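You operate a simulated robot arm through the tools that you are given. There is no shell and no other tool. Be economical: measure what you need, move in short steps, check, and stop when the job is done.

You run a simulated two-armed robot. Do the job below in one go: nothing can be reset, and whatever is moved stays where it is left.

Task
Pick up the 40 brown wedge from the long white table with one hand, pass it to the other hand and put it on the grey mat. Set down upright: brown wedge.

It is judged by the outcome, as a careful person would: the job done as asked, and still so three seconds after it is handed in. It fails if anything else is knocked over, pushed out of place, dropped, spilled or broken.

Robot
Two 7-joint arms with three-finger grippers on one trunk, on a base that drives. Base frame: it is fixed to the floor where the robot stands at the start and does not move with it; the origin is under the middle of the robot, x ahead of it, y to its left, z up; the surface under the hand at the start is at about z = 740. Lengths are in mm, angles in degrees, forces in N, time in s.
The left shoulder is at the start at [90, 126, 1086], the right one opposite. With the tool pointing down near the work surface each hand reaches from about 420 to 860 mm from the robot's upright axis, wherever it stands, measured 20 degrees to its own side. Places, roughly: grey mat (24x20 cm) [-3140, 2580, 800]. Payload 2.94 kg a hand.
The tool frame of a hand sits at the grasp point between the pads (the TCP): z along the fingers, y along the line on which they close. The tips reach 30 mm beyond it. The gripper opens to 128 mm. The gripper's body begins 93 mm behind the TCP.
Orientation is that of the tool frame in the base frame, as [roll, pitch, yaw] about the fixed x, y, z axes, in that order (R = Rz(yaw) Ry(pitch) Rx(roll)). With the fingers straight down and closing along the base's y, the tool's x points along the base's -x, its y along +y and its z along -z.

Tools
- The arms move only by the tool step_arm. It takes "left_plan", "right_plan" or both (then of equal length, played together; a hand with none holds still); each is a list of rows, each a list of 7 numbers: the shift along the tool's x, y, z in mm, then the turn, a rotation vector about the tool's x, y, z in degrees, then the gripper command, from -1 (shut) to 1 (fully open), values between in proportion. In form: [[x, y, z, wx, wy, wz, gripper], ...]. A call has 1 to 12 rows; each row shifts and turns the commanded pose from where the row before left it, along the tool's axes as they then stand. Each row takes 0.2 s and may step no farther than 50 mm and 8.6 degrees from the row before; otherwise, or with a gripper value out of range, the whole call is refused. A pose out of reach is approached as far as the arm can. The call stops where the force on the tool passes 40 N (or 10 N more than at its start, if that is more) or the arm is blocked; 0.2 s more then pass. The fingers move at their own pace and stop on an object; they squeeze with about 22 N. The grip force told is the motor's: it shows also when the fingers shut on nothing. Time passes only in rows, and 0.2 s behind the last, so rows that do not move let the fingers close. The reply holds the time, the measured pose of the TCP, the force on the tool along the base axes, the opening and the grip force, in the units named above and with some noise, with the torque about the TCP (base axes, N m) and any sound that the robot's microphone picked up, and new pictures: "views" is both (left out), scene, wrist or none (wrist: the cameras of the hands that moved).
- Cameras (640 x 400 px; columns grow to the right, rows downward): "scene" is now at [222.2, 12.5, 1243.3]; the picture's right is [0.14, -0.99, 0.00], its down [-0.61, -0.09, -0.79] and it looks along [0.78, 0.11, -0.61] (base axes); focal length 268 px, centre (320, 200). "left" rides on the left gripper at [69, 15, -120] in its tool frame; the picture's right is [-0.21, 0.98, 0.00], its down [-0.82, -0.18, -0.54] and it looks along [-0.53, -0.12, 0.84] (tool axes); focal length 251 px, centre (320, 200). "right" rides on the right gripper at [69, -15, -120] in its tool frame; the picture's right is [0.21, 0.98, 0.00], its down [-0.82, 0.18, -0.54] and it looks along [-0.53, 0.12, 0.84] (tool axes); focal length 251 px, centre (320, 200). There is no depth. A picture from a camera that has moved, and an enlarged one, comes with that camera's place and axes in the base frame and with its lens.
- lift_body(by): slides the trunk up (or, below 0, down) by that many mm; the arms and the scene camera ride with it, the base frame stays. It gives what a move gives, with no picture.
- steer(legs): drives the robot by 1 to 6 legs, each [ahead, left, turn to the left] in mm, mm and degrees, along the robot's own axes; the way and the turn of a leg run together, so that a leg with both is an arc; at most 1500 mm and 180 degrees a leg. The arms and the cameras ride along, it lands a little off, and it stops where it bumps. It gives what a move gives, and a new picture of the scene camera.
- turn_head(pan, tilt): turns the head with the scene camera to pan (to the left, within 80 degrees either way) and tilt (down, from -29 to 69), counted from straight ahead of the robot. It gives what a move gives, and a new picture of the scene camera.
- close_up(camera, box): a new picture of the part [left, top, right, bottom] of that camera's present view, enlarged. No time passes.
- job_done(): hands the job in; it is judged then, once.

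Go step by step. Nothing tells you exact positions but the pictures and the camera data: compare them with the known pose of the tool, close in by small moves and look again before you grip or let go. The budget is 120 turns and 260 pictures, counting those below and the enlarged ones. Unless the task says otherwise, let go and move clear before handing in, and close with one line.

The tools are called after "Emit:" as a command line: name --argument value ..., lists and objects as JSON in quotes. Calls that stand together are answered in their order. step_arm: Moves the arms, as the interface text tells. Its arguments: {"type":"object","properties":{"left_plan":{"type":"array"},"right_plan":{"type":"array"},"views":{"type":"string","enum":["both","scene","wrist","none"]}},"required":[]} The other tools are called the same way: lift_body (by) slides the trunk up or down; steer (legs) drives the base; turn_head (pan, tilt) turns the head that bears the scene camera; close_up (camera, box) takes an enlarged picture of a part of a camera's view; job_done () hands the job in.

At the start:

```text
t: 0.0
left_tcp_pos: [531.8, 416.8, 981.2]
left_tool_rot: [-180.0, -0.1, 180.0]
left_wrist_force: [0.4, -0.2, 0.2]
left_moment: [0.0, -0.02, -0.02]
left_width: 128.0
left_grip_force: 0.1
right_tcp_pos: [483.6, -62.6, 1074.6]
right_tool_rot: [-179.9, 0.0, 180.0]
right_wrist_force: [0.8, 0.7, 0.9]
right_moment: [-0.02, 0.01, 0.01]
right_width: 127.8
right_grip_force: 0.1
trunk travel left (down, up): [-300.0, 247.0]
robot x, y, heading: [-0.3, -1.1, 0.0]
head pan, tilt: [8.3, 37.9]
```

scene: 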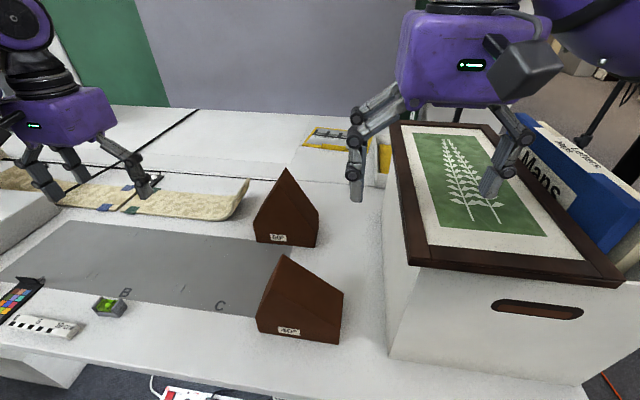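
right: 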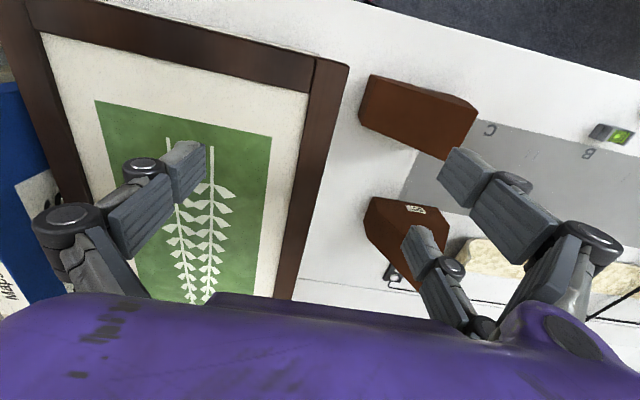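
left: 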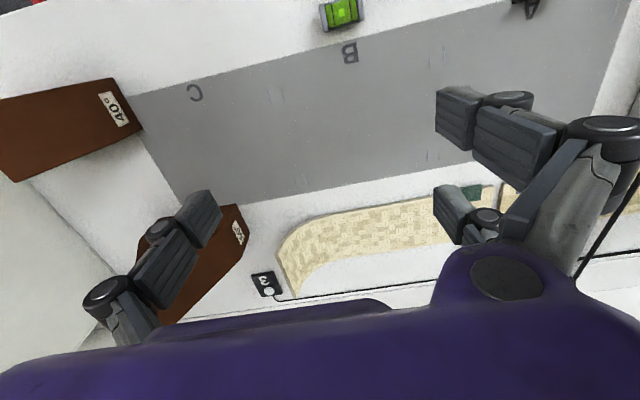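

I see two brown wedges; the near one seems to read 40°, the farther one something else. I'll enlarge to confirm and to measure.

Emit:
close_up --camera "scene" --box '[220, 150, 380, 360]'

Emit:
close_up --camera "left" --box '[0, 60, 280, 320]'

```text
1.90 times, centred on (300, 255) of scene
camera zoom: at [222.2, 12.5, 1243.3], right [0.14, -0.99, 0.0], down [-0.61, -0.09, -0.79], along [0.78, 0.11, -0.61], focal length 511 px, centre (358, 95)
```

zoom: 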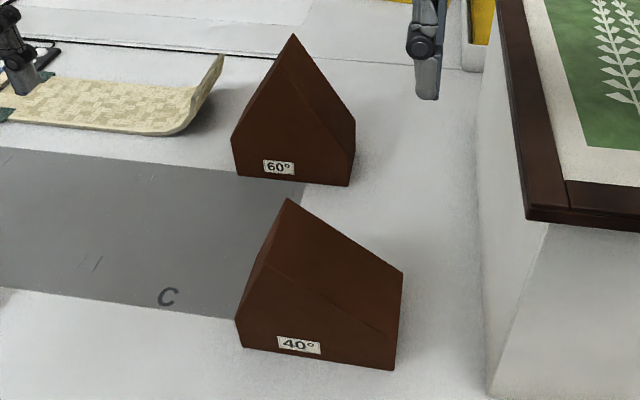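

```text
1.54 times, centred on (140, 190) of left
camera zoom: at [461.5, 431.5, 1102.2], right [0.21, 0.98, 0.0], down [0.82, -0.18, 0.54], along [0.53, -0.12, -0.84], focal length 387 px, centre (597, 215)
```

zoom: 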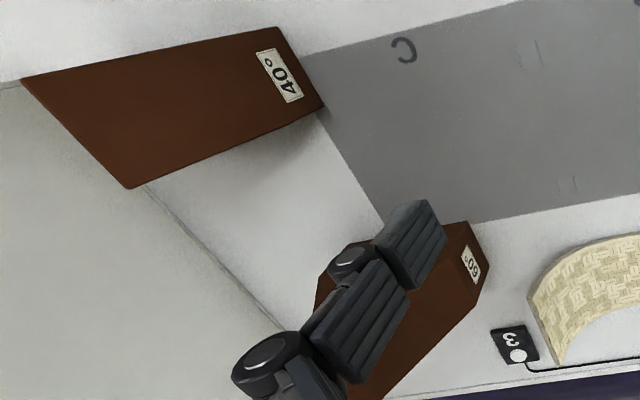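

The near one is the 40° wedge. My estimate is a footprint of x 448–514, y 12–157 on the table at z 740, with a crest near y 120, z 885. The left hand will take it, tilted in from the left and closing along x. The right hand will take it over from above. First I turn the left hand.

Emit:
step_arm --left_plan '[[0, 0, 0, 0, 0, 8.18, 1], [0, 0, 0, 0, 0, 8.18, 1], [0, 0, 0, 0, 0, 8.18, 1], [0, 0, 0, 0, 0, 8.18, 1], [0, 0, 0, 0, 0, 8.18, 1], [0, 0, 0, 0, 0, 8.18, 1], [0, 0, 0, 0, 0, 8.18, 1], [0, 0, 0, 0, 0, 8.18, 1], [0, 0, 0, 0, 0, 8.18, 1], [0, 0, 0, 0, 0, 8.18, 1], [0, 0, 0, 0, 0, 8.18, 1]]' --views "none"

Emit:
step_arm --left_plan '[[0, 0, 0, 0, -7.5, 0, 1], [0, 0, 0, 0, -7.5, 0, 1], [0, 0, 0, 0, -7.5, 0, 1], [0, 0, 0, 0, -7.5, 0, 1], [0, 0, 0, 0, -7.5, 0, 1], [0, 0, 0, 0, -7.5, 0, 1], [0, 0, 0, 0, 0, 0, 1]]'

```text
t: 2.4
left_tcp_pos: [531.9, 417.5, 981.8]
left_tool_rot: [179.9, 0.0, 89.9]
left_wrist_force: [-0.1, -1.0, 0.1]
left_moment: [0.0, 0.0, -0.03]
left_width: 127.9
left_grip_force: 0.0
right_tcp_pos: [483.7, -62.6, 1075.0]
right_tool_rot: [179.9, 0.2, -180.0]
right_wrist_force: [0.2, 0.0, -0.5]
right_moment: [0.03, 0.03, 0.02]
right_width: 128.0
right_grip_force: 0.0
trunk travel left (down, up): [-300.0, 247.0]
robot x, y, heading: [2.9, -0.7, -0.3]
head pan, tilt: [8.3, 37.9]
```

```text
t: 4.0
left_tcp_pos: [531.6, 416.3, 982.6]
left_tool_rot: [180.0, 45.1, 90.1]
left_wrist_force: [-0.1, 0.0, 0.7]
left_moment: [0.02, 0.03, 0.01]
left_width: 128.0
left_grip_force: 0.0
right_tcp_pos: [483.5, -63.2, 1075.1]
right_tool_rot: [180.0, 0.2, 179.9]
right_wrist_force: [-0.7, -1.3, 0.6]
right_moment: [-0.02, 0.0, -0.01]
right_width: 128.0
right_grip_force: 0.1
trunk travel left (down, up): [-300.0, 247.0]
robot x, y, heading: [1.5, -2.3, 0.0]
head pan, tilt: [8.3, 37.9]
camera scene: at [222.0, 12.2, 1243.3], right [0.14, -0.99, 0.0], down [-0.61, -0.09, -0.79], along [0.78, 0.11, -0.61], focal length 268 px, centre (320, 200)
camera left: at [545.2, 549.9, 1018.3], right [0.98, -0.15, 0.15], down [-0.18, -0.2, 0.96], along [-0.12, -0.97, -0.22], focal length 251 px, centre (320, 200)
```

scene: 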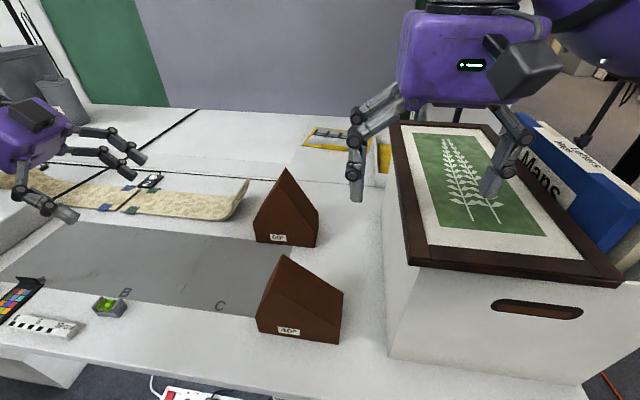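
left: 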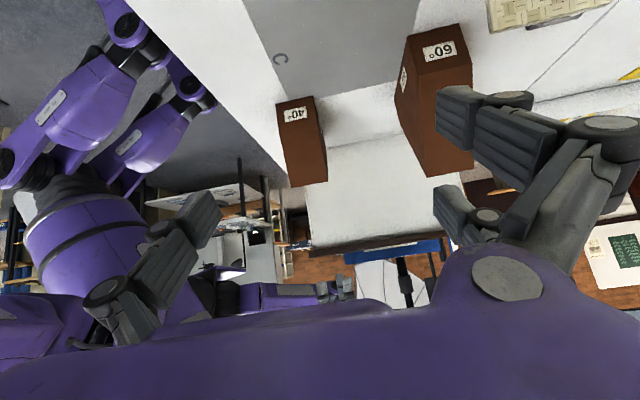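

Emit:
close_up --camera "left" --box '[250, 70, 370, 200]'

```text
3.08 times, centred on (310, 135) of left
camera zoom: at [545.2, 549.9, 1018.3], right [0.98, -0.15, 0.15], down [-0.18, -0.2, 0.96], along [-0.12, -0.97, -0.22], focal length 774 px, centre (351, 400)
```

zoom: 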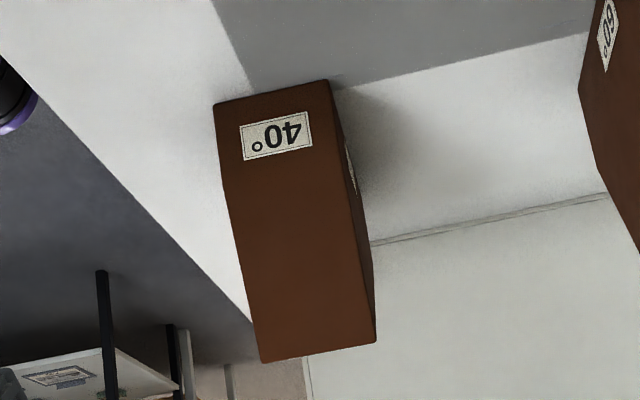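

The wedge sits at x≈445–513, centre 480, and it is aligned with the axes. I bring the left hand onto the approach line, 150 mm short of the grasp.

Emit:
step_arm --left_plan '[[-29, -17.2, 0, 0, 0, 0, 1], [-29, -17.2, 0, 0, 0, 0, 1], [-29.2, -17.2, 0, 0, 0, 0, 1], [0, 0, 27, 0, 0, 0, 1], [0, 0, 27, 0, 0, 0, 1], [0, 0, 0, 0, 0, 0, 1]]'

```text
t: 5.4
left_tcp_pos: [479.7, 318.1, 1006.2]
left_tool_rot: [180.0, 45.0, 90.1]
left_wrist_force: [-0.3, 0.2, 0.9]
left_moment: [0.01, 0.04, -0.03]
left_width: 128.1
left_grip_force: 0.2
right_tcp_pos: [484.6, -63.2, 1074.6]
right_tool_rot: [180.0, 0.1, -180.0]
right_wrist_force: [-0.3, 0.9, -0.7]
right_moment: [0.0, -0.04, -0.01]
right_width: 127.7
right_grip_force: 0.1
trunk travel left (down, up): [-300.0, 247.0]
robot x, y, heading: [-0.3, -4.1, -0.3]
head pan, tilt: [8.3, 37.9]
camera scene: at [222.1, 12.7, 1243.3], right [0.14, -0.99, 0.0], down [-0.61, -0.09, -0.79], along [0.78, 0.11, -0.61], focal length 268 px, centre (320, 200)
camera left: at [494.2, 450.6, 1042.5], right [0.98, -0.15, 0.15], down [-0.18, -0.2, 0.96], along [-0.12, -0.97, -0.22], focal length 251 px, centre (320, 200)
```

scene: 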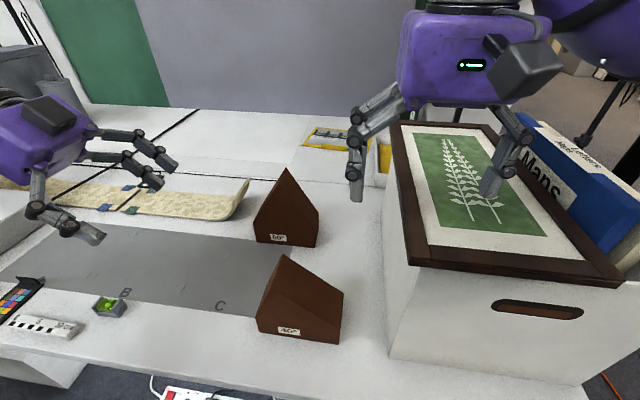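
left: 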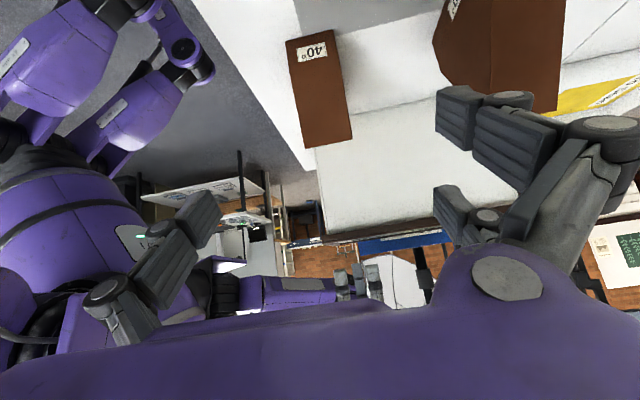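

On the line, now about 300 mm short. I advance 170 mm and look again.

Emit:
step_arm --left_plan '[[0, 0, 42, 0, 0, 0, 1], [0, 0, 42, 0, 0, 0, 1], [0, 0, 42, 0, 0, 0, 1], [0, 0, 42, 0, 0, 0, 1], [0, 0, 0, 0, 0, 0, 1]]'

```text
t: 6.6
left_tcp_pos: [479.5, 198.9, 886.3]
left_tool_rot: [-180.0, 45.1, 90.0]
left_wrist_force: [-0.1, 0.3, -0.5]
left_moment: [0.01, 0.07, 0.01]
left_width: 128.1
left_grip_force: 0.0
right_tcp_pos: [483.3, -63.2, 1076.1]
right_tool_rot: [-180.0, 0.1, 180.0]
right_wrist_force: [0.7, 0.0, -0.1]
right_moment: [-0.01, -0.03, 0.0]
right_width: 127.9
right_grip_force: 0.1
trunk travel left (down, up): [-300.0, 247.0]
robot x, y, heading: [-0.1, 2.3, 0.1]
head pan, tilt: [8.3, 37.9]
camera scene: at [222.0, 12.7, 1243.3], right [0.14, -0.99, 0.0], down [-0.61, -0.09, -0.79], along [0.78, 0.11, -0.61], focal length 268 px, centre (320, 200)
camera left: at [492.9, 331.7, 922.1], right [0.98, -0.15, 0.15], down [-0.18, -0.2, 0.96], along [-0.12, -0.97, -0.22], focal length 251 px, centre (320, 200)
```

scene: 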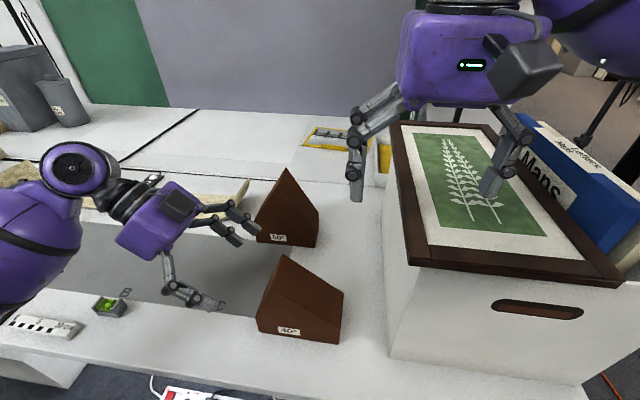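
left: 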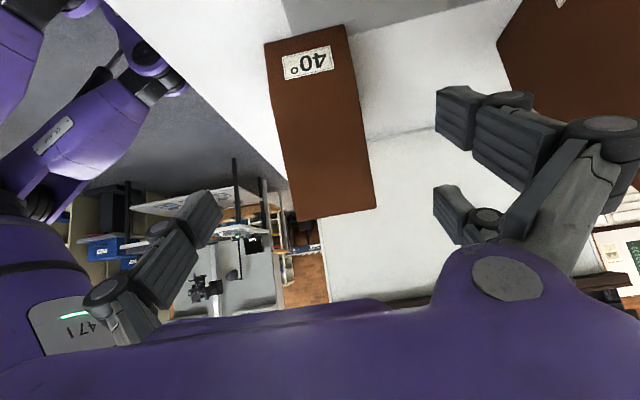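

The hand looks as if it may have paired fingers on one side. I check that before closing in.

Emit:
close_up --camera "scene" --box '[20, 130, 280, 330]'

Emit:
close_up --camera "right" --box '[0, 100, 640, 400]'

```text
2.00 times, centred on (150, 230) of scene
camera zoom: at [222.0, 12.7, 1243.3], right [0.14, -0.99, 0.0], down [-0.61, -0.09, -0.79], along [0.78, 0.11, -0.61], focal length 537 px, centre (660, 140)
```

zoom: 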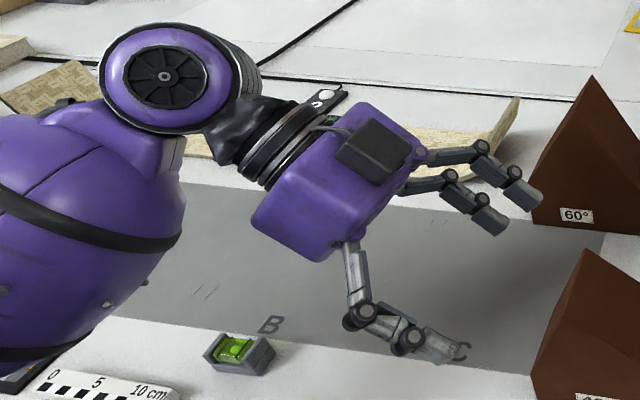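

```text
1.00 times, centred on (320, 250) of right (not enlarged: the box is as wide or as high as the picture)
camera zoom: at [414.6, -79.3, 1195.3], right [-0.21, 0.98, 0.0], down [0.82, 0.18, 0.54], along [0.53, 0.12, -0.84], focal length 251 px, centre (320, 150)
```

zoom: 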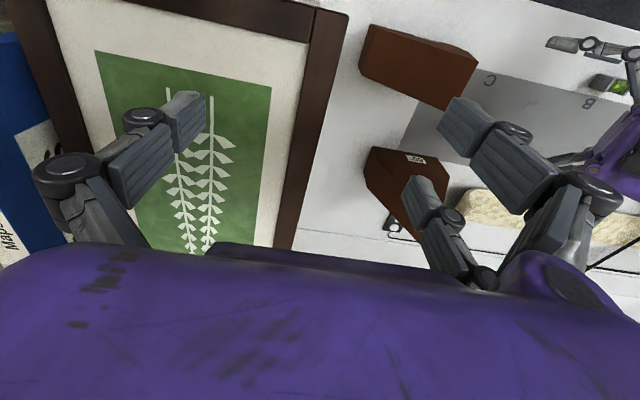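

The hand really is a three-finger type, with a pair about ±33 mm apart on its +y side, so I'll leave room for the right hand. The left grasp is now TCP ≈ (480, 135, 800). I align sideways first and then advance 106 mm.

Emit:
step_arm --left_plan '[[15.6, 0.5, 0, 0, 0, 0, 1], [0, 0, 25, 0, 0, 0, 1], [0, 0, 25, 0, 0, 0, 1], [0, 0, 0, 0, 0, 0, 1]]'

```text
t: 7.6
left_tcp_pos: [480.4, 174.8, 840.9]
left_tool_rot: [-180.0, 44.9, 90.0]
left_wrist_force: [-0.1, 0.0, 0.8]
left_moment: [0.02, 0.0, 0.0]
left_width: 127.9
left_grip_force: 0.0
right_tcp_pos: [484.5, -62.4, 1073.5]
right_tool_rot: [179.9, 0.2, 180.0]
right_wrist_force: [0.5, 0.3, -0.7]
right_moment: [0.0, -0.03, 0.01]
right_width: 128.0
right_grip_force: 0.1
trunk travel left (down, up): [-300.0, 247.0]
robot x, y, heading: [1.8, 1.2, -0.1]
head pan, tilt: [8.3, 37.9]
camera scene: at [222.1, 12.6, 1243.3], right [0.14, -0.99, 0.0], down [-0.61, -0.09, -0.79], along [0.78, 0.11, -0.61], focal length 268 px, centre (320, 200)
camera left: at [493.9, 305.6, 876.8], right [0.98, -0.15, 0.15], down [-0.18, -0.2, 0.96], along [-0.12, -0.97, -0.22], focal length 251 px, centre (320, 200)
```

scene: 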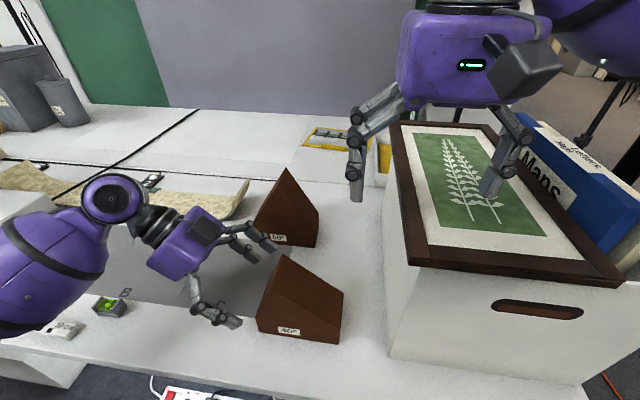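
left: 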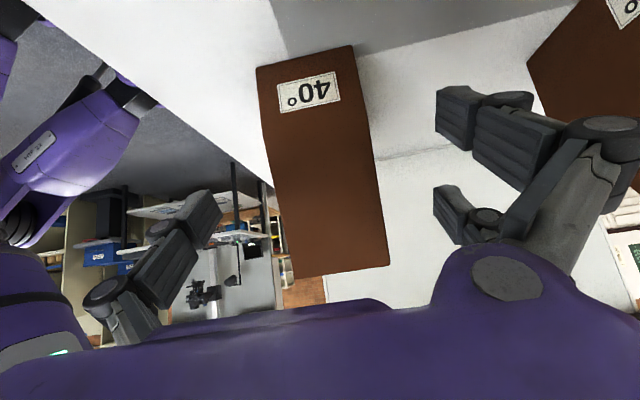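

Alignment looks good. Before going lower I look left to check that the forearm clears the items on the table.

Emit:
turn_head --pan 60 --tilt 45

```text
t: 8.8
left_tcp_pos: [479.0, 173.4, 841.3]
left_tool_rot: [180.0, 45.0, 90.1]
left_wrist_force: [-0.4, 0.4, -0.3]
left_moment: [-0.02, 0.02, -0.04]
left_width: 128.0
left_grip_force: 0.1
right_tcp_pos: [485.3, -63.2, 1074.4]
right_tool_rot: [-179.9, 0.1, -180.0]
right_wrist_force: [-0.9, -0.3, -0.8]
right_moment: [0.01, -0.02, -0.01]
right_width: 128.0
right_grip_force: 0.1
trunk travel left (down, up): [-300.0, 247.0]
robot x, y, heading: [1.0, 2.8, 0.2]
head pan, tilt: [60.0, 45.0]
camera scene: at [177.4, 70.4, 1232.8], right [0.87, -0.5, 0.0], down [-0.35, -0.61, -0.71], along [0.35, 0.61, -0.71], focal length 268 px, centre (320, 200)
```

scene: 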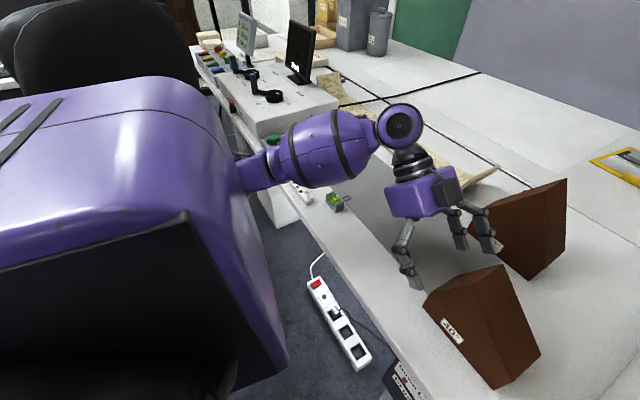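

The forearm is well clear. I advance the remaining 56 mm with the head back on the work.

Emit:
turn_head --pan 15 --tilt 45

Emit:
step_arm --left_plan '[[0, 0.5, 14, 0, 0, 0, 1], [0, 0, 14, 0, 0, 0, 1], [0, 0, 14, 0, 0, 0, 1], [0, 0, 14, 0, 0, 0, 1], [0, 0, 0, 0, 0, 0, 1]]'

```text
t: 9.9
left_tcp_pos: [480.2, 173.1, 841.3]
left_tool_rot: [-180.0, 45.0, 89.9]
left_wrist_force: [0.0, -0.5, 0.0]
left_moment: [-0.01, -0.01, -0.01]
left_width: 127.9
left_grip_force: 0.0
right_tcp_pos: [484.0, -64.4, 1075.1]
right_tool_rot: [180.0, 0.1, -180.0]
right_wrist_force: [0.2, -0.6, 0.8]
right_moment: [0.0, 0.01, 0.01]
right_width: 128.0
right_grip_force: 0.0
trunk travel left (down, up): [-300.0, 247.0]
robot x, y, heading: [-0.8, 0.3, 0.3]
head pan, tilt: [15.0, 45.0]
camera scene: at [215.2, 21.1, 1232.8], right [0.26, -0.97, 0.0], down [-0.68, -0.18, -0.71], along [0.68, 0.18, -0.71], focal length 268 px, centre (320, 200)
```

scene: 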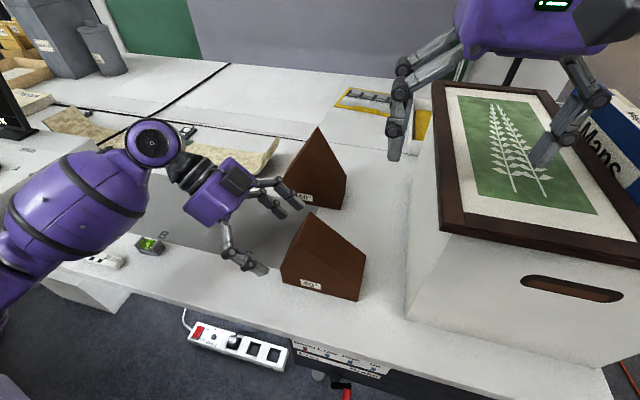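

```text
t: 11.1
left_tcp_pos: [481.4, 134.3, 799.4]
left_tool_rot: [-180.0, 45.0, 89.9]
left_wrist_force: [-1.0, -0.8, -0.5]
left_moment: [-0.02, -0.03, 0.01]
left_width: 128.2
left_grip_force: 0.0
right_tcp_pos: [484.5, -64.6, 1074.0]
right_tool_rot: [180.0, 0.1, -180.0]
right_wrist_force: [0.2, -0.5, 0.5]
right_moment: [0.04, 0.02, 0.0]
right_width: 128.1
right_grip_force: 0.1
trunk travel left (down, up): [-300.0, 247.0]
robot x, y, heading: [4.1, -0.1, -0.2]
head pan, tilt: [15.0, 45.0]
camera scene: at [215.2, 21.1, 1232.8], right [0.26, -0.97, 0.0], down [-0.68, -0.18, -0.71], along [0.68, 0.18, -0.71], focal length 268 px, centre (320, 200)
camera left: at [494.9, 266.4, 836.6], right [0.98, -0.15, 0.15], down [-0.18, -0.2, 0.96], along [-0.12, -0.97, -0.22], focal length 251 px, centre (320, 200)
```

scene: 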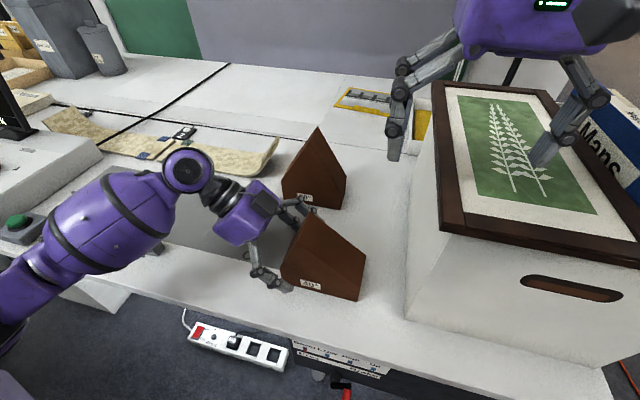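
left: 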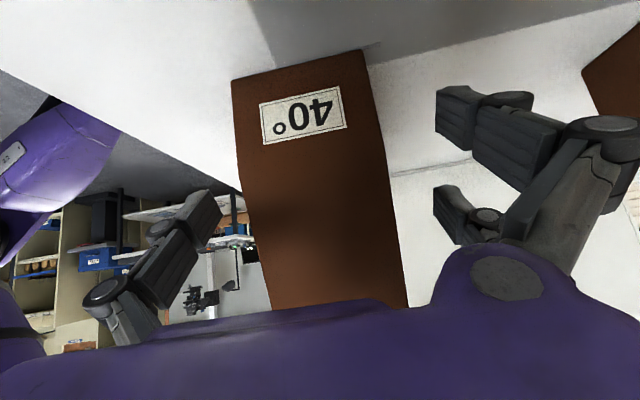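

Emit:
close_up --camera "scene" --box '[220, 170, 380, 310]'

```text
2.86 times, centred on (300, 240) of scene
camera zoom: at [215.2, 21.1, 1232.8], right [0.26, -0.97, 0.0], down [-0.68, -0.18, -0.71], along [0.68, 0.18, -0.71], focal length 767 px, centre (377, 86)
```

zoom: 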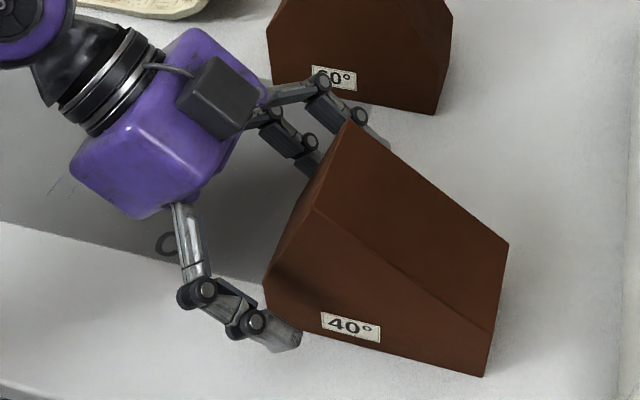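

The fingers straddle the left end as planned, and I close now.

Emit:
step_arm --left_plan '[[0, -1, 0, 0, 0, 0, -1], [0, 0, 0, 0, 0, 0, -1], [0, 0, 0, 0, 0, 0, -1], [0, 0, 0, 0, 0, 0, -1], [0, 0, 0, 0, 0, 0, -1]]'

```text
t: 12.3
left_tcp_pos: [480.5, 134.4, 800.7]
left_tool_rot: [180.0, 45.0, 90.0]
left_wrist_force: [0.2, -0.7, 1.7]
left_moment: [-0.01, -0.06, -0.03]
left_width: 69.4
left_grip_force: 22.0
right_tcp_pos: [483.1, -63.9, 1075.1]
right_tool_rot: [179.9, 0.0, -180.0]
right_wrist_force: [-0.6, 0.4, 0.5]
right_moment: [0.0, 0.01, -0.03]
right_width: 128.0
right_grip_force: 0.0
trunk travel left (down, up): [-300.0, 247.0]
robot x, y, heading: [-1.5, -1.2, 0.2]
head pan, tilt: [15.0, 45.0]
camera scene: at [215.2, 21.0, 1232.8], right [0.26, -0.97, 0.0], down [-0.68, -0.18, -0.71], along [0.68, 0.18, -0.71], focal length 268 px, centre (320, 200)
camera left: at [494.5, 267.4, 837.0], right [0.98, -0.15, 0.15], down [-0.18, -0.2, 0.96], along [-0.12, -0.97, -0.22], focal length 251 px, centre (320, 200)
```

scene: 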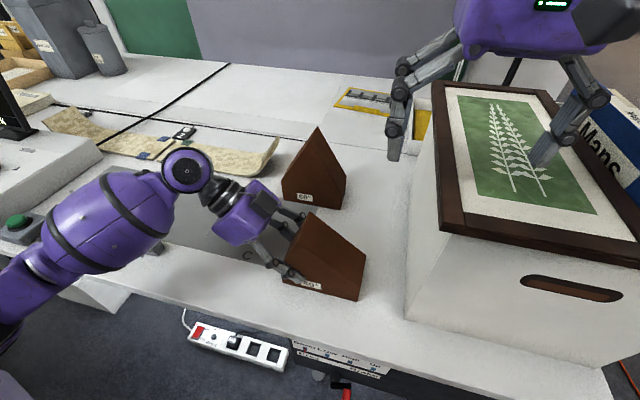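
left: 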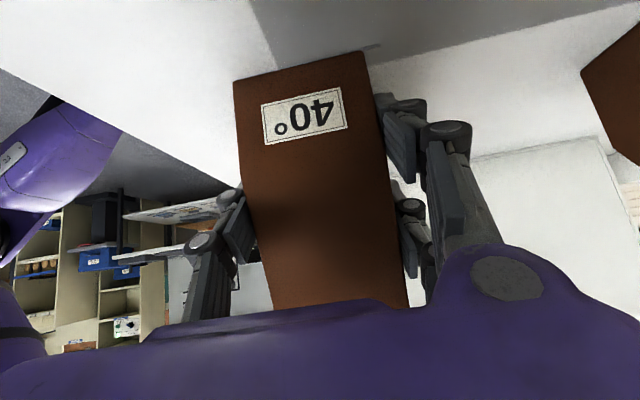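

Gripped at a width of 69 mm. A short lift shows the weight and whether it slips.

Emit:
step_arm --left_plan '[[-3.5, 0, -3.5, 0, 0, 0, -1], [-7, 0, -7, 0, 0, 0, -1], [-10, 0, -10, 0, 0, 0, -1], [0, 0, 0, 0, 0, 0, -1], [0, 0, 0, 0, 0, 0, -1]]'

```text
t: 13.5
left_tcp_pos: [481.4, 134.9, 829.7]
left_tool_rot: [-180.0, 44.9, 90.0]
left_wrist_force: [-0.6, 0.2, -0.7]
left_moment: [0.04, 0.0, 0.01]
left_width: 69.1
left_grip_force: 22.1
right_tcp_pos: [483.0, -63.6, 1076.0]
right_tool_rot: [180.0, 0.1, 179.9]
right_wrist_force: [0.4, 0.0, 1.3]
right_moment: [0.0, -0.03, 0.0]
right_width: 128.2
right_grip_force: 0.1
trunk travel left (down, up): [-300.0, 247.0]
robot x, y, heading: [-1.3, -0.3, -0.0]
head pan, tilt: [15.0, 45.0]
camera scene: at [215.3, 21.0, 1232.8], right [0.26, -0.97, 0.0], down [-0.68, -0.18, -0.71], along [0.68, 0.18, -0.71], focal length 268 px, centre (320, 200)
camera left: at [494.8, 267.3, 865.9], right [0.98, -0.15, 0.15], down [-0.18, -0.2, 0.96], along [-0.12, -0.97, -0.22], focal length 251 px, centre (320, 200)
```

scene: 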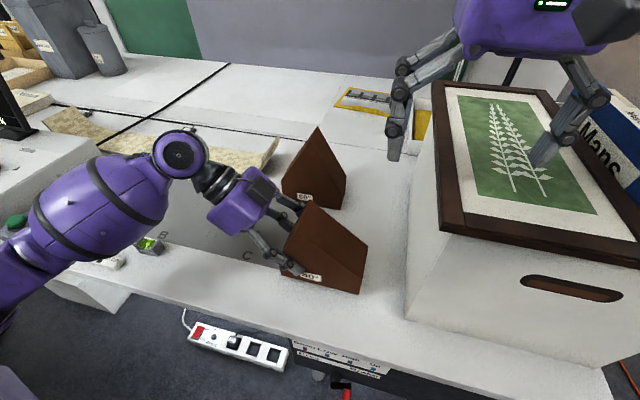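
left: 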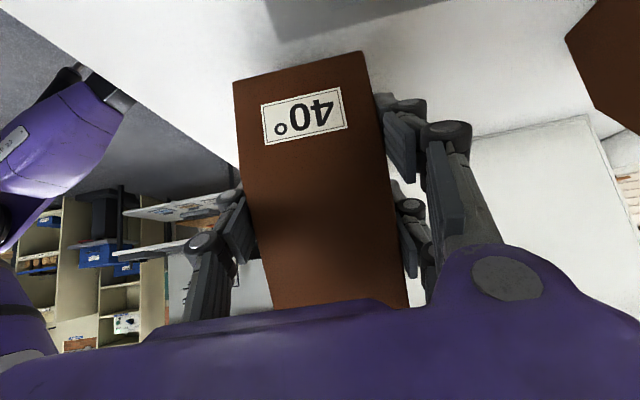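

The wedge is held firmly with no slip, and it is light. I raise it to the handover height and turn the right hand −90° at the same time, so its finger pair ends up on the −x side.

Emit:
step_arm --left_plan '[[-15, 5, -9.75, 0, 0, 0, -1], [-15, 5, -9.75, 0, 0, 0, -1], [-15, 5, -9.75, 0, 0, 0, -1], [-15, 5, -9.75, 0, 0, 0, -1], [0, 0, 0, 0, 0, 0, -1], [0, 0, 0, 0, 0, 0, -1], [0, 0, 0, 0, 0, 0, -1], [0, 0, 0, 0, 0, 0, -1], [0, 0, 0, 0, 0, 0, -1], [0, 0, 0, 0, 0, 0, -1], [0, 0, 0, 0, 0, 0, -1], [0, 0, 0, 0, 0, 0, -1]]' --right_plan '[[0, 0, 0, 0, 0, -8.18, 1], [0, 0, 0, 0, 0, -8.18, 1], [0, 0, 0, 0, 0, -8.18, 1], [0, 0, 0, 0, 0, -8.18, 1], [0, 0, 0, 0, 0, -8.18, 1], [0, 0, 0, 0, 0, -8.18, 1], [0, 0, 0, 0, 0, -8.18, 1], [0, 0, 0, 0, 0, -8.18, 1], [0, 0, 0, 0, 0, -8.18, 1], [0, 0, 0, 0, 0, -8.18, 1], [0, 0, 0, 0, 0, -8.18, 1], [0, 0, 0, 0, 0, 0, 1]]'

```text
t: 16.1
left_tcp_pos: [501.0, 118.8, 899.5]
left_tool_rot: [-179.9, 45.0, 90.0]
left_wrist_force: [-1.3, 0.3, 0.9]
left_moment: [0.04, -0.01, 0.0]
left_width: 69.4
left_grip_force: 22.3
right_tcp_pos: [441.1, -43.4, 1068.3]
right_tool_rot: [-179.9, 0.0, -90.1]
right_wrist_force: [-0.3, -1.0, -0.4]
right_moment: [0.02, 0.0, -0.01]
right_width: 127.8
right_grip_force: 0.0
right hand out of reach, approached as far as the arm can: row 10, 11
trunk travel left (down, up): [-300.0, 247.0]
robot x, y, heading: [-0.9, -1.4, -0.1]
head pan, tilt: [15.0, 45.0]
camera scene: at [215.6, 20.5, 1232.7], right [0.26, -0.97, 0.0], down [-0.68, -0.18, -0.71], along [0.68, 0.18, -0.71], focal length 268 px, centre (320, 200)
camera right: at [455.8, -112.6, 1188.1], right [-0.98, -0.21, 0.0], down [-0.18, 0.82, 0.54], along [-0.11, 0.53, -0.84], focal length 251 px, centre (320, 200)
camera left: at [515.0, 252.0, 936.5], right [0.98, -0.15, 0.15], down [-0.18, -0.2, 0.96], along [-0.12, -0.97, -0.22], focal length 251 px, centre (320, 200)
```

scene: 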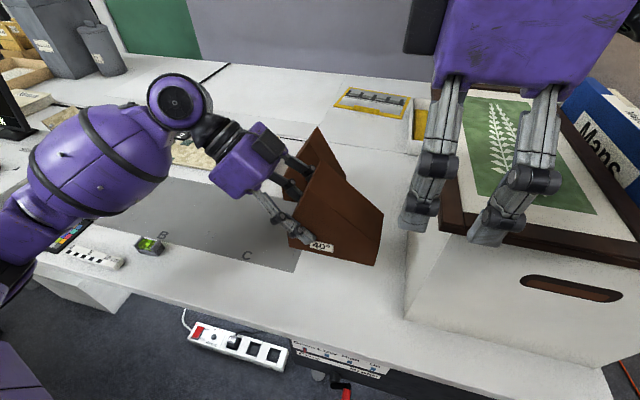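
right: 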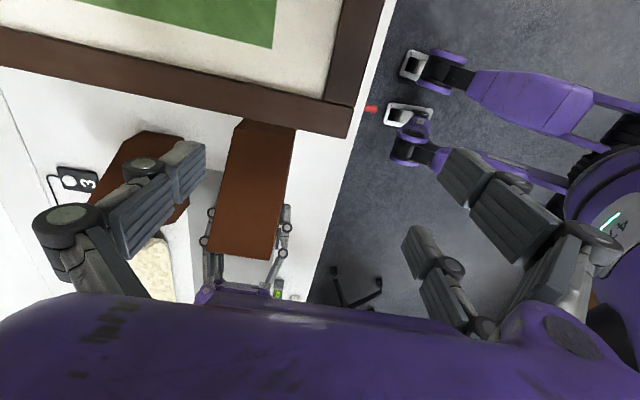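
left: 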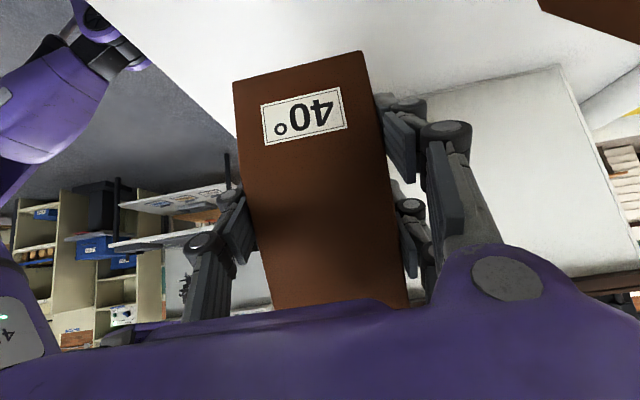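

The right arm is near its reach limit this high up. I raise the trunk 150 mm and then bring the arms down relative to it.

Emit:
lift_body --by 150

Emit:
step_arm --left_plan '[[21, 0, 21, 0, 0, 0, -1], [21, 0, 21, 0, 0, 0, -1], [21, 0, 21, 0, 0, 0, -1], [21, 0, 21, 0, 0, 0, -1], [21, 0, 21, 0, 0, 0, -1], [0, 0, 0, 0, 0, 0, -1]]' --right_plan '[[0, 0, 25, 0, 0, 0, 1], [0, 0, 25, 0, 0, 0, 1], [0, 0, 25, 0, 0, 0, 1], [0, 0, 25, 0, 0, 0, 1], [0, 0, 0, 0, 0, 0, 1], [0, 0, 0, 0, 0, 0, 1]]'

```text
t: 17.9
left_tcp_pos: [500.4, 120.6, 1049.0]
left_tool_rot: [-179.8, 45.0, 90.1]
left_wrist_force: [-0.1, 0.1, -1.0]
left_moment: [0.03, 0.03, -0.01]
left_width: 69.1
left_grip_force: 22.1
right_tcp_pos: [412.2, -40.8, 1276.7]
right_tool_rot: [-170.0, 0.0, -90.2]
right_wrist_force: [0.2, 0.1, -0.8]
right_moment: [0.04, 0.02, -0.01]
right_width: 128.3
right_grip_force: 0.1
trunk travel left (down, up): [-450.0, 97.0]
robot x, y, heading: [1.3, -1.3, 0.2]
head pan, tilt: [15.0, 45.0]
```

```text
t: 19.3
left_tcp_pos: [499.3, 118.2, 898.8]
left_tool_rot: [179.9, 45.1, 90.0]
left_wrist_force: [-0.7, 0.0, -0.4]
left_moment: [-0.01, 0.01, 0.0]
left_width: 69.3
left_grip_force: 21.5
right_tcp_pos: [427.9, -43.5, 1179.9]
right_tool_rot: [-170.0, 0.0, -90.2]
right_wrist_force: [-0.6, 0.0, -1.1]
right_moment: [0.02, 0.01, -0.01]
right_width: 127.9
right_grip_force: 0.1
trunk travel left (down, up): [-450.0, 97.0]
robot x, y, heading: [1.4, -5.0, 0.2]
head pan, tilt: [15.0, 45.0]
camera scene: at [170.2, 20.9, 1388.1], right [0.26, -0.97, 0.0], down [-0.68, -0.18, -0.71], along [0.68, 0.18, -0.71], focal length 268 px, centre (320, 200)
camera right: at [421.2, -112.3, 1299.7], right [-0.96, -0.21, -0.17], down [-0.27, 0.82, 0.5], along [0.03, 0.53, -0.85], focal length 251 px, centre (320, 200)
camera left: at [513.7, 251.7, 935.1], right [0.98, -0.15, 0.15], down [-0.18, -0.2, 0.96], along [-0.12, -0.97, -0.22], focal length 251 px, centre (320, 200)
```

scene: 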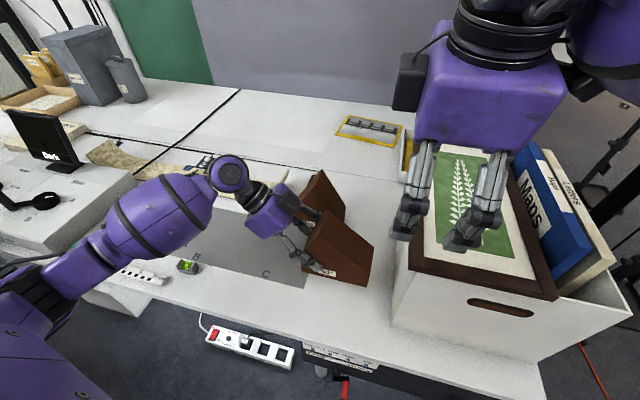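
right: 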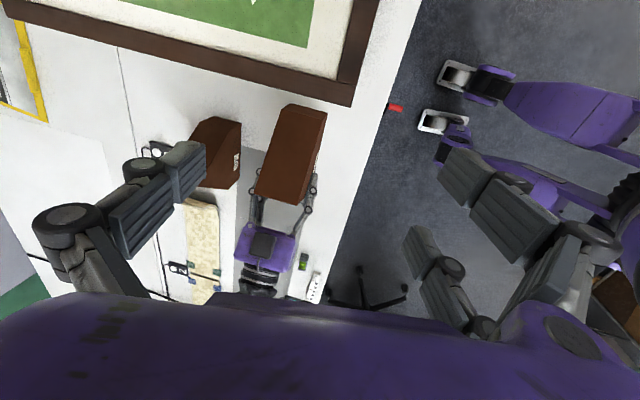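
left: 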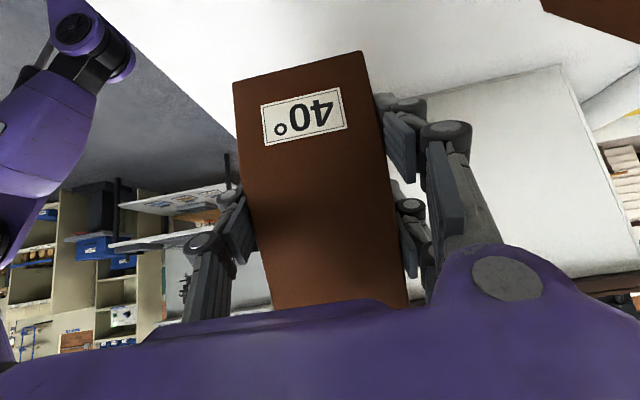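

The right hand drifted 10° off vertical during the lift. I straighten it and bring it over the wedge, staying well above the crest (z ≈ 990).

Emit:
step_arm --right_plan '[[0, 0, 20, -5, 0, 0, 1], [0, 0, 20, -5, 0, 0, 1], [-25, -17, 15, 0, 0, 0, 1], [-25, -17, 15, 0, 0, 0, 1], [-25, -17, 15, 0, 0, 0, 1], [-25, -17, 15, 0, 0, 0, 1], [0, 0, 0, 0, 0, 0, 1]]'

```text
t: 20.9
left_tcp_pos: [500.1, 118.2, 900.6]
left_tool_rot: [179.9, 45.0, 89.9]
left_wrist_force: [-0.3, 0.8, -0.1]
left_moment: [0.03, 0.01, 0.03]
left_width: 69.2
left_grip_force: 22.3
right_tcp_pos: [427.6, -9.7, 1126.8]
right_tool_rot: [179.9, 0.1, -90.8]
right_wrist_force: [-0.3, 0.5, 0.1]
right_moment: [0.03, -0.01, -0.02]
right_width: 128.2
right_grip_force: 0.0
right hand out of reach, approached as far as the arm can: row 1, 2, 3, 4, 5, 6
trunk travel left (down, up): [-450.0, 97.0]
robot x, y, heading: [0.4, 1.9, 0.1]
head pan, tilt: [15.0, 45.0]
camera scene: at [170.1, 20.9, 1388.1], right [0.26, -0.97, 0.0], down [-0.68, -0.18, -0.71], along [0.68, 0.18, -0.71], focal length 268 px, centre (320, 200)
camera right: at [443.4, -80.0, 1247.4], right [-0.98, -0.2, 0.0], down [-0.17, 0.82, 0.54], along [-0.11, 0.53, -0.84], focal length 251 px, centre (320, 200)
```

scene: 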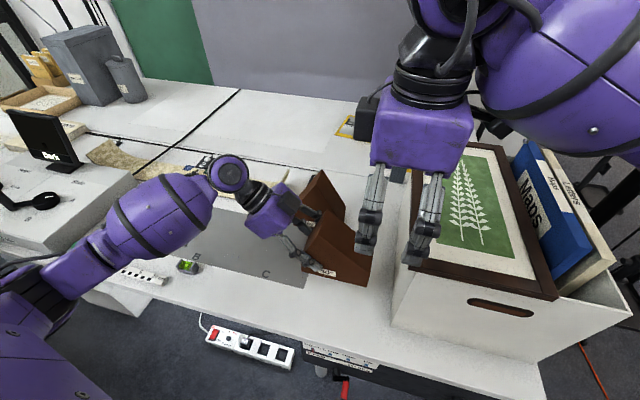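
right: 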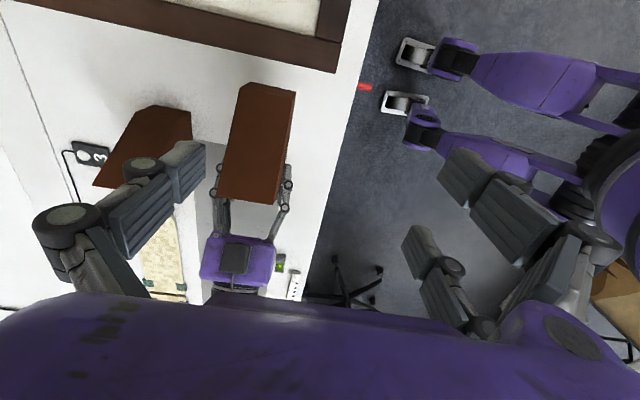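

Still limited by height. I go lower, with the tips still above the wedge.

Emit:
step_arm --right_plan '[[0, 0, 15, 0, 0, 0, 1], [0, 0, 15, 0, 0, 0, 1], [0, 0, 15, 0, 0, 0, 1], [0, 0, 0, 0, 0, 0, 1]]' --views "none"

```text
t: 21.9
left_tcp_pos: [499.2, 118.3, 899.0]
left_tool_rot: [180.0, 44.8, 90.0]
left_wrist_force: [-0.7, 0.7, -0.3]
left_moment: [0.04, -0.01, 0.0]
left_width: 69.1
left_grip_force: 22.3
right_tcp_pos: [423.1, -17.0, 1107.0]
right_tool_rot: [179.8, 0.0, -90.8]
right_wrist_force: [-0.4, 0.3, 0.6]
right_moment: [0.01, -0.02, -0.01]
right_width: 128.4
right_grip_force: 0.1
right hand out of reach, approached as far as the arm can: row 1, 2, 3
trunk travel left (down, up): [-450.0, 97.0]
robot x, y, heading: [-1.2, 2.7, -0.0]
head pan, tilt: [15.0, 45.0]
```

Emit:
step_arm --right_plan '[[30, -15, 10, 0, 0, 0, 1], [30, -15, 10, 0, 0, 0, 1], [30, -15, 10, 0, 0, 0, 1], [30, -15, 10, 0, 0, 0, 1], [0, 0, 0, 0, 0, 0, 1]]' --views "scene"

```text
t: 23.1
left_tcp_pos: [500.7, 120.4, 899.6]
left_tool_rot: [180.0, 45.0, 90.0]
left_wrist_force: [0.0, -0.2, -0.2]
left_moment: [-0.01, 0.01, -0.04]
left_width: 69.3
left_grip_force: 21.9
right_tcp_pos: [403.8, -56.4, 1101.4]
right_tool_rot: [180.0, 0.0, -90.6]
right_wrist_force: [-0.2, 1.1, -0.3]
right_moment: [-0.02, 0.03, -0.02]
right_width: 127.7
right_grip_force: 0.0
right hand out of reach, approached as far as the arm can: row 1, 2, 3, 4
trunk travel left (down, up): [-450.0, 97.0]
robot x, y, heading: [-3.6, 3.6, 0.0]
head pan, tilt: [15.0, 45.0]
camera scene: at [170.5, 21.8, 1388.1], right [0.26, -0.97, 0.0], down [-0.68, -0.18, -0.71], along [0.68, 0.18, -0.71], focal length 268 px, centre (320, 200)
```

scene: 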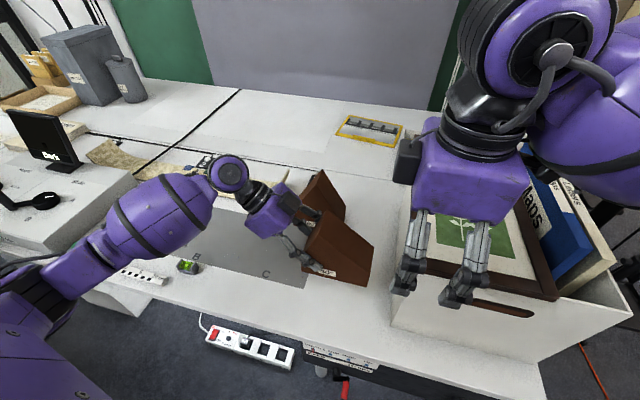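

The arm has settled into a poor posture. I turn the wrist back halfway to free it and see where it settles.

Emit:
step_arm --right_plan '[[0, 0, 0, 0, 0, 8.18, 1], [0, 0, 0, 0, 0, 8.18, 1], [0, 0, 0, 0, 0, 8.18, 1], [0, 0, 0, 0, 0, 8.18, 1], [0, 0, 0, 0, 0, 8.18, 1], [0, 0, 0, 0, 0, 8.18, 1], [0, 0, 0, 0, 0, 0, 1]]' --views "none"

```text
t: 24.7
left_tcp_pos: [499.6, 119.3, 898.7]
left_tool_rot: [180.0, 45.1, 90.0]
left_wrist_force: [-0.7, 0.5, -0.5]
left_moment: [0.02, -0.01, 0.0]
left_width: 69.1
left_grip_force: 21.9
right_tcp_pos: [405.2, -55.7, 1100.8]
right_tool_rot: [179.9, 0.0, -139.5]
right_wrist_force: [0.0, 0.6, -0.1]
right_moment: [0.0, 0.01, -0.01]
right_width: 128.0
right_grip_force: 0.1
trunk travel left (down, up): [-450.0, 97.0]
robot x, y, heading: [1.6, -0.6, -0.1]
head pan, tilt: [15.0, 45.0]
```

Emit:
step_arm --right_plan '[[-5.5, -36, 12, 0, 0, 0, 1], [-5.5, -36, 12, 0, 0, 0, 1], [-5.5, -36, 12, 0, 0, 0, 1], [-5.5, -36, 12, 0, 0, 0, 1], [0, 0, 0, 0, 0, -8.25, 1], [0, 0, 0, 0, 0, -8.25, 1], [0, 0, 0, 0, 0, -8.25, 1], [0, 0, 0, 0, 0, -8.25, 1], [0, 0, 0, 0, 0, -8.25, 1], [0, 0, 0, 0, 0, -8.25, 1], [0, 0, 0, 0, 0, 0, 1]]' --views "scene"

```text
t: 27.1
left_tcp_pos: [499.7, 117.9, 900.2]
left_tool_rot: [-180.0, 45.1, 89.9]
left_wrist_force: [0.0, -0.1, -0.6]
left_moment: [0.01, 0.0, 0.01]
left_width: 69.1
left_grip_force: 22.4
right_tcp_pos: [515.1, -146.0, 1055.3]
right_tool_rot: [-177.1, 0.3, -119.8]
right_wrist_force: [-0.2, -0.1, -0.2]
right_moment: [-0.02, -0.02, 0.01]
right_width: 128.1
right_grip_force: 0.1
right hand out of reach, approached as far as the arm can: row 7, 8, 9, 10
trunk travel left (down, up): [-450.0, 97.0]
robot x, y, heading: [-0.7, -4.3, 0.2]
head pan, tilt: [15.0, 45.0]
camera scene: at [170.3, 21.0, 1388.1], right [0.26, -0.97, 0.0], down [-0.68, -0.18, -0.71], along [0.68, 0.18, -0.71], focal length 268 px, centre (320, 200)
```

scene: 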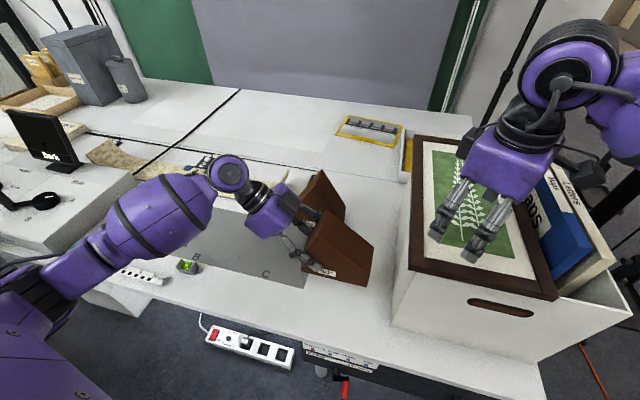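

So it is a wrist-yaw limit that depends on how far inward the arm points. A handover further left, with the wedge yawed about 12° clockwise, gives the right wrist enough margin. I shift the left hand there and bring the right hand over it, above the crest.

Emit:
step_arm --left_plan '[[20, -10, -20, 0, 0, 0, -1], [20, -10, -20, 0, 0, 0, -1], [0, 0, 0, 4.25, 0, 4.25, -1], [0, 0, 0, 4.25, 0, 4.25, -1], [0, 0, 0, 0, 0, 0, -1], [0, 0, 0, 0, 0, 0, -1], [0, 0, 0, 0, 0, 0, -1], [0, 0, 0, 0, 0, 0, -1], [0, 0, 0, 0, 0, 0, -1]]' --right_plan '[[0, 0, -5, -2.9, 0, 0, 1], [-28.8, 24.4, 0, 0, 0, 0, 1], [-28.8, 24.4, 0, 0, 0, 0, 1], [-28.8, 24.4, 0, 0, 0, 0, 1], [-28.8, 24.4, 0, 0, 0, 0, 1], [-28.8, 24.4, 0, 0, 0, 0, 1], [-28.8, 24.4, 0, 0, 0, 0, 1], [-28.8, 24.4, 0, 0, 0, 0, 1], [0, 0, 0, 0, 0, 0, 1]]'

```text
t: 29.1
left_tcp_pos: [481.2, 174.8, 900.9]
left_tool_rot: [-180.0, 45.0, 77.9]
left_wrist_force: [0.6, -0.5, -0.3]
left_moment: [0.05, -0.01, 0.02]
left_width: 69.1
left_grip_force: 21.9
right_tcp_pos: [465.2, 113.2, 1062.7]
right_tool_rot: [180.0, 0.2, -119.7]
right_wrist_force: [0.4, 0.0, -0.3]
right_moment: [0.03, -0.01, -0.02]
right_width: 128.2
right_grip_force: 0.0
trunk travel left (down, up): [-450.0, 97.0]
robot x, y, heading: [-4.3, 4.3, 0.2]
head pan, tilt: [15.0, 45.0]
camera scene: at [170.3, 20.0, 1388.1], right [0.26, -0.97, 0.0], down [-0.68, -0.18, -0.71], along [0.68, 0.18, -0.71], focal length 268 px, centre (320, 200)
camera right: at [443.7, 44.7, 1182.2], right [-0.95, 0.3, 0.0], down [0.25, 0.8, 0.55], along [0.16, 0.52, -0.84], focal length 251 px, centre (320, 200)
camera left: at [521.9, 301.8, 936.9], right [0.92, -0.35, 0.15], down [-0.22, -0.16, 0.96], along [-0.32, -0.92, -0.22], focal length 251 px, centre (320, 200)
```

scene: 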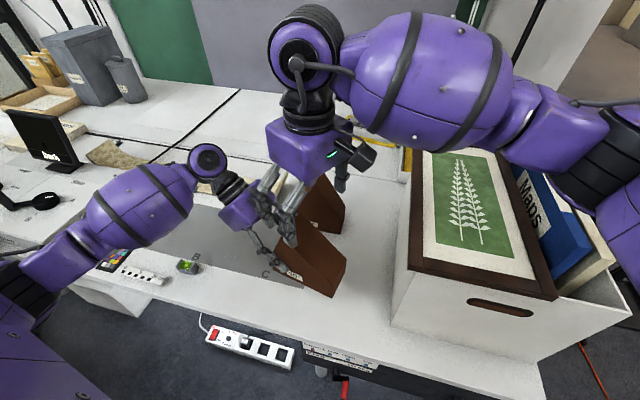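
right: 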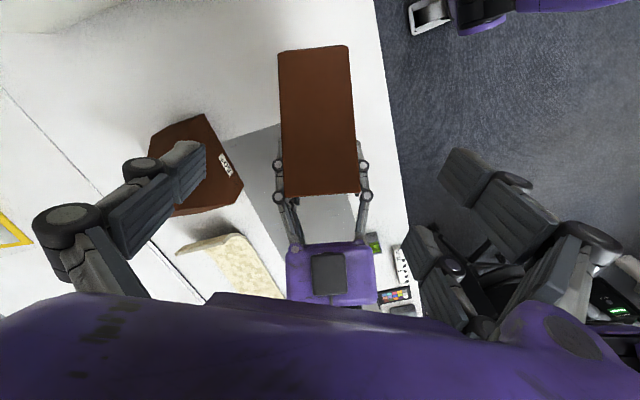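
left: 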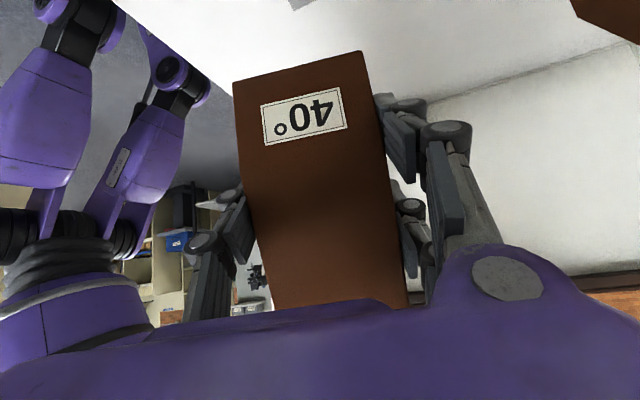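

All reached. Now I turn the right wrist to yaw −102 to match the wedge.

Emit:
step_arm --right_plan '[[0, 0, 0, 0, 0, -6, 1], [0, 0, 0, 0, 0, -6, 1], [0, 0, 0, 0, 0, -5.7, 1], [0, 0, 0, 0, 0, 0, 1]]'

```text
t: 30.1
left_tcp_pos: [480.9, 175.7, 901.4]
left_tool_rot: [-180.0, 45.1, 78.0]
left_wrist_force: [-0.1, 0.4, -0.5]
left_moment: [-0.01, -0.03, 0.0]
left_width: 69.1
left_grip_force: 21.8
right_tcp_pos: [465.2, 114.4, 1062.6]
right_tool_rot: [-179.9, 0.3, -102.0]
right_wrist_force: [0.7, 0.1, 0.2]
right_moment: [0.0, 0.02, 0.02]
right_width: 128.0
right_grip_force: 0.1
trunk travel left (down, up): [-450.0, 97.0]
robot x, y, heading: [-2.3, 1.9, -0.0]
head pan, tilt: [15.0, 45.0]
camera scene: at [170.2, 21.0, 1388.1], right [0.26, -0.97, 0.0], down [-0.68, -0.18, -0.71], along [0.68, 0.18, -0.71], focal length 268 px, centre (320, 200)
camera right: at [465.8, 42.4, 1181.7], right [-1.0, -0.01, 0.0], down [-0.01, 0.84, 0.54], along [0.0, 0.54, -0.84], focal length 251 px, centre (320, 200)
```

scene: 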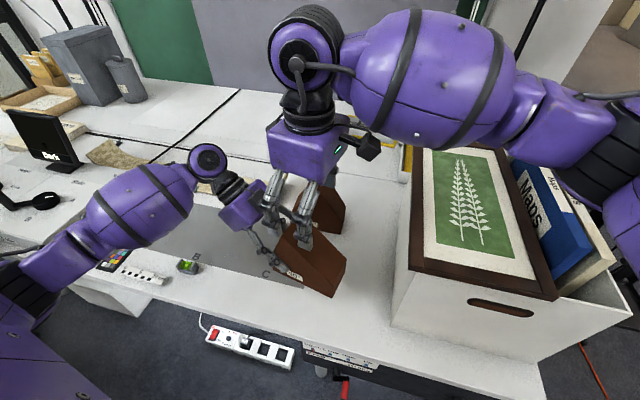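
right: 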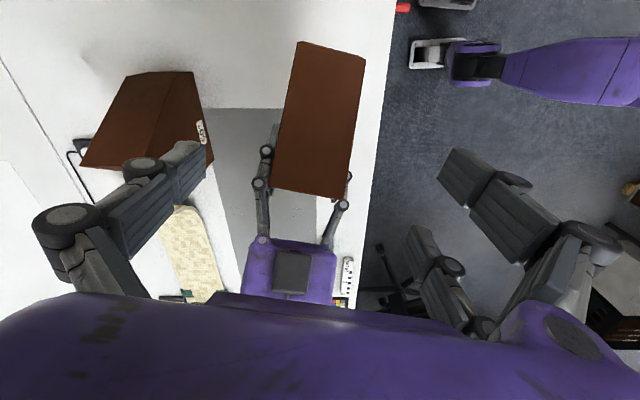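

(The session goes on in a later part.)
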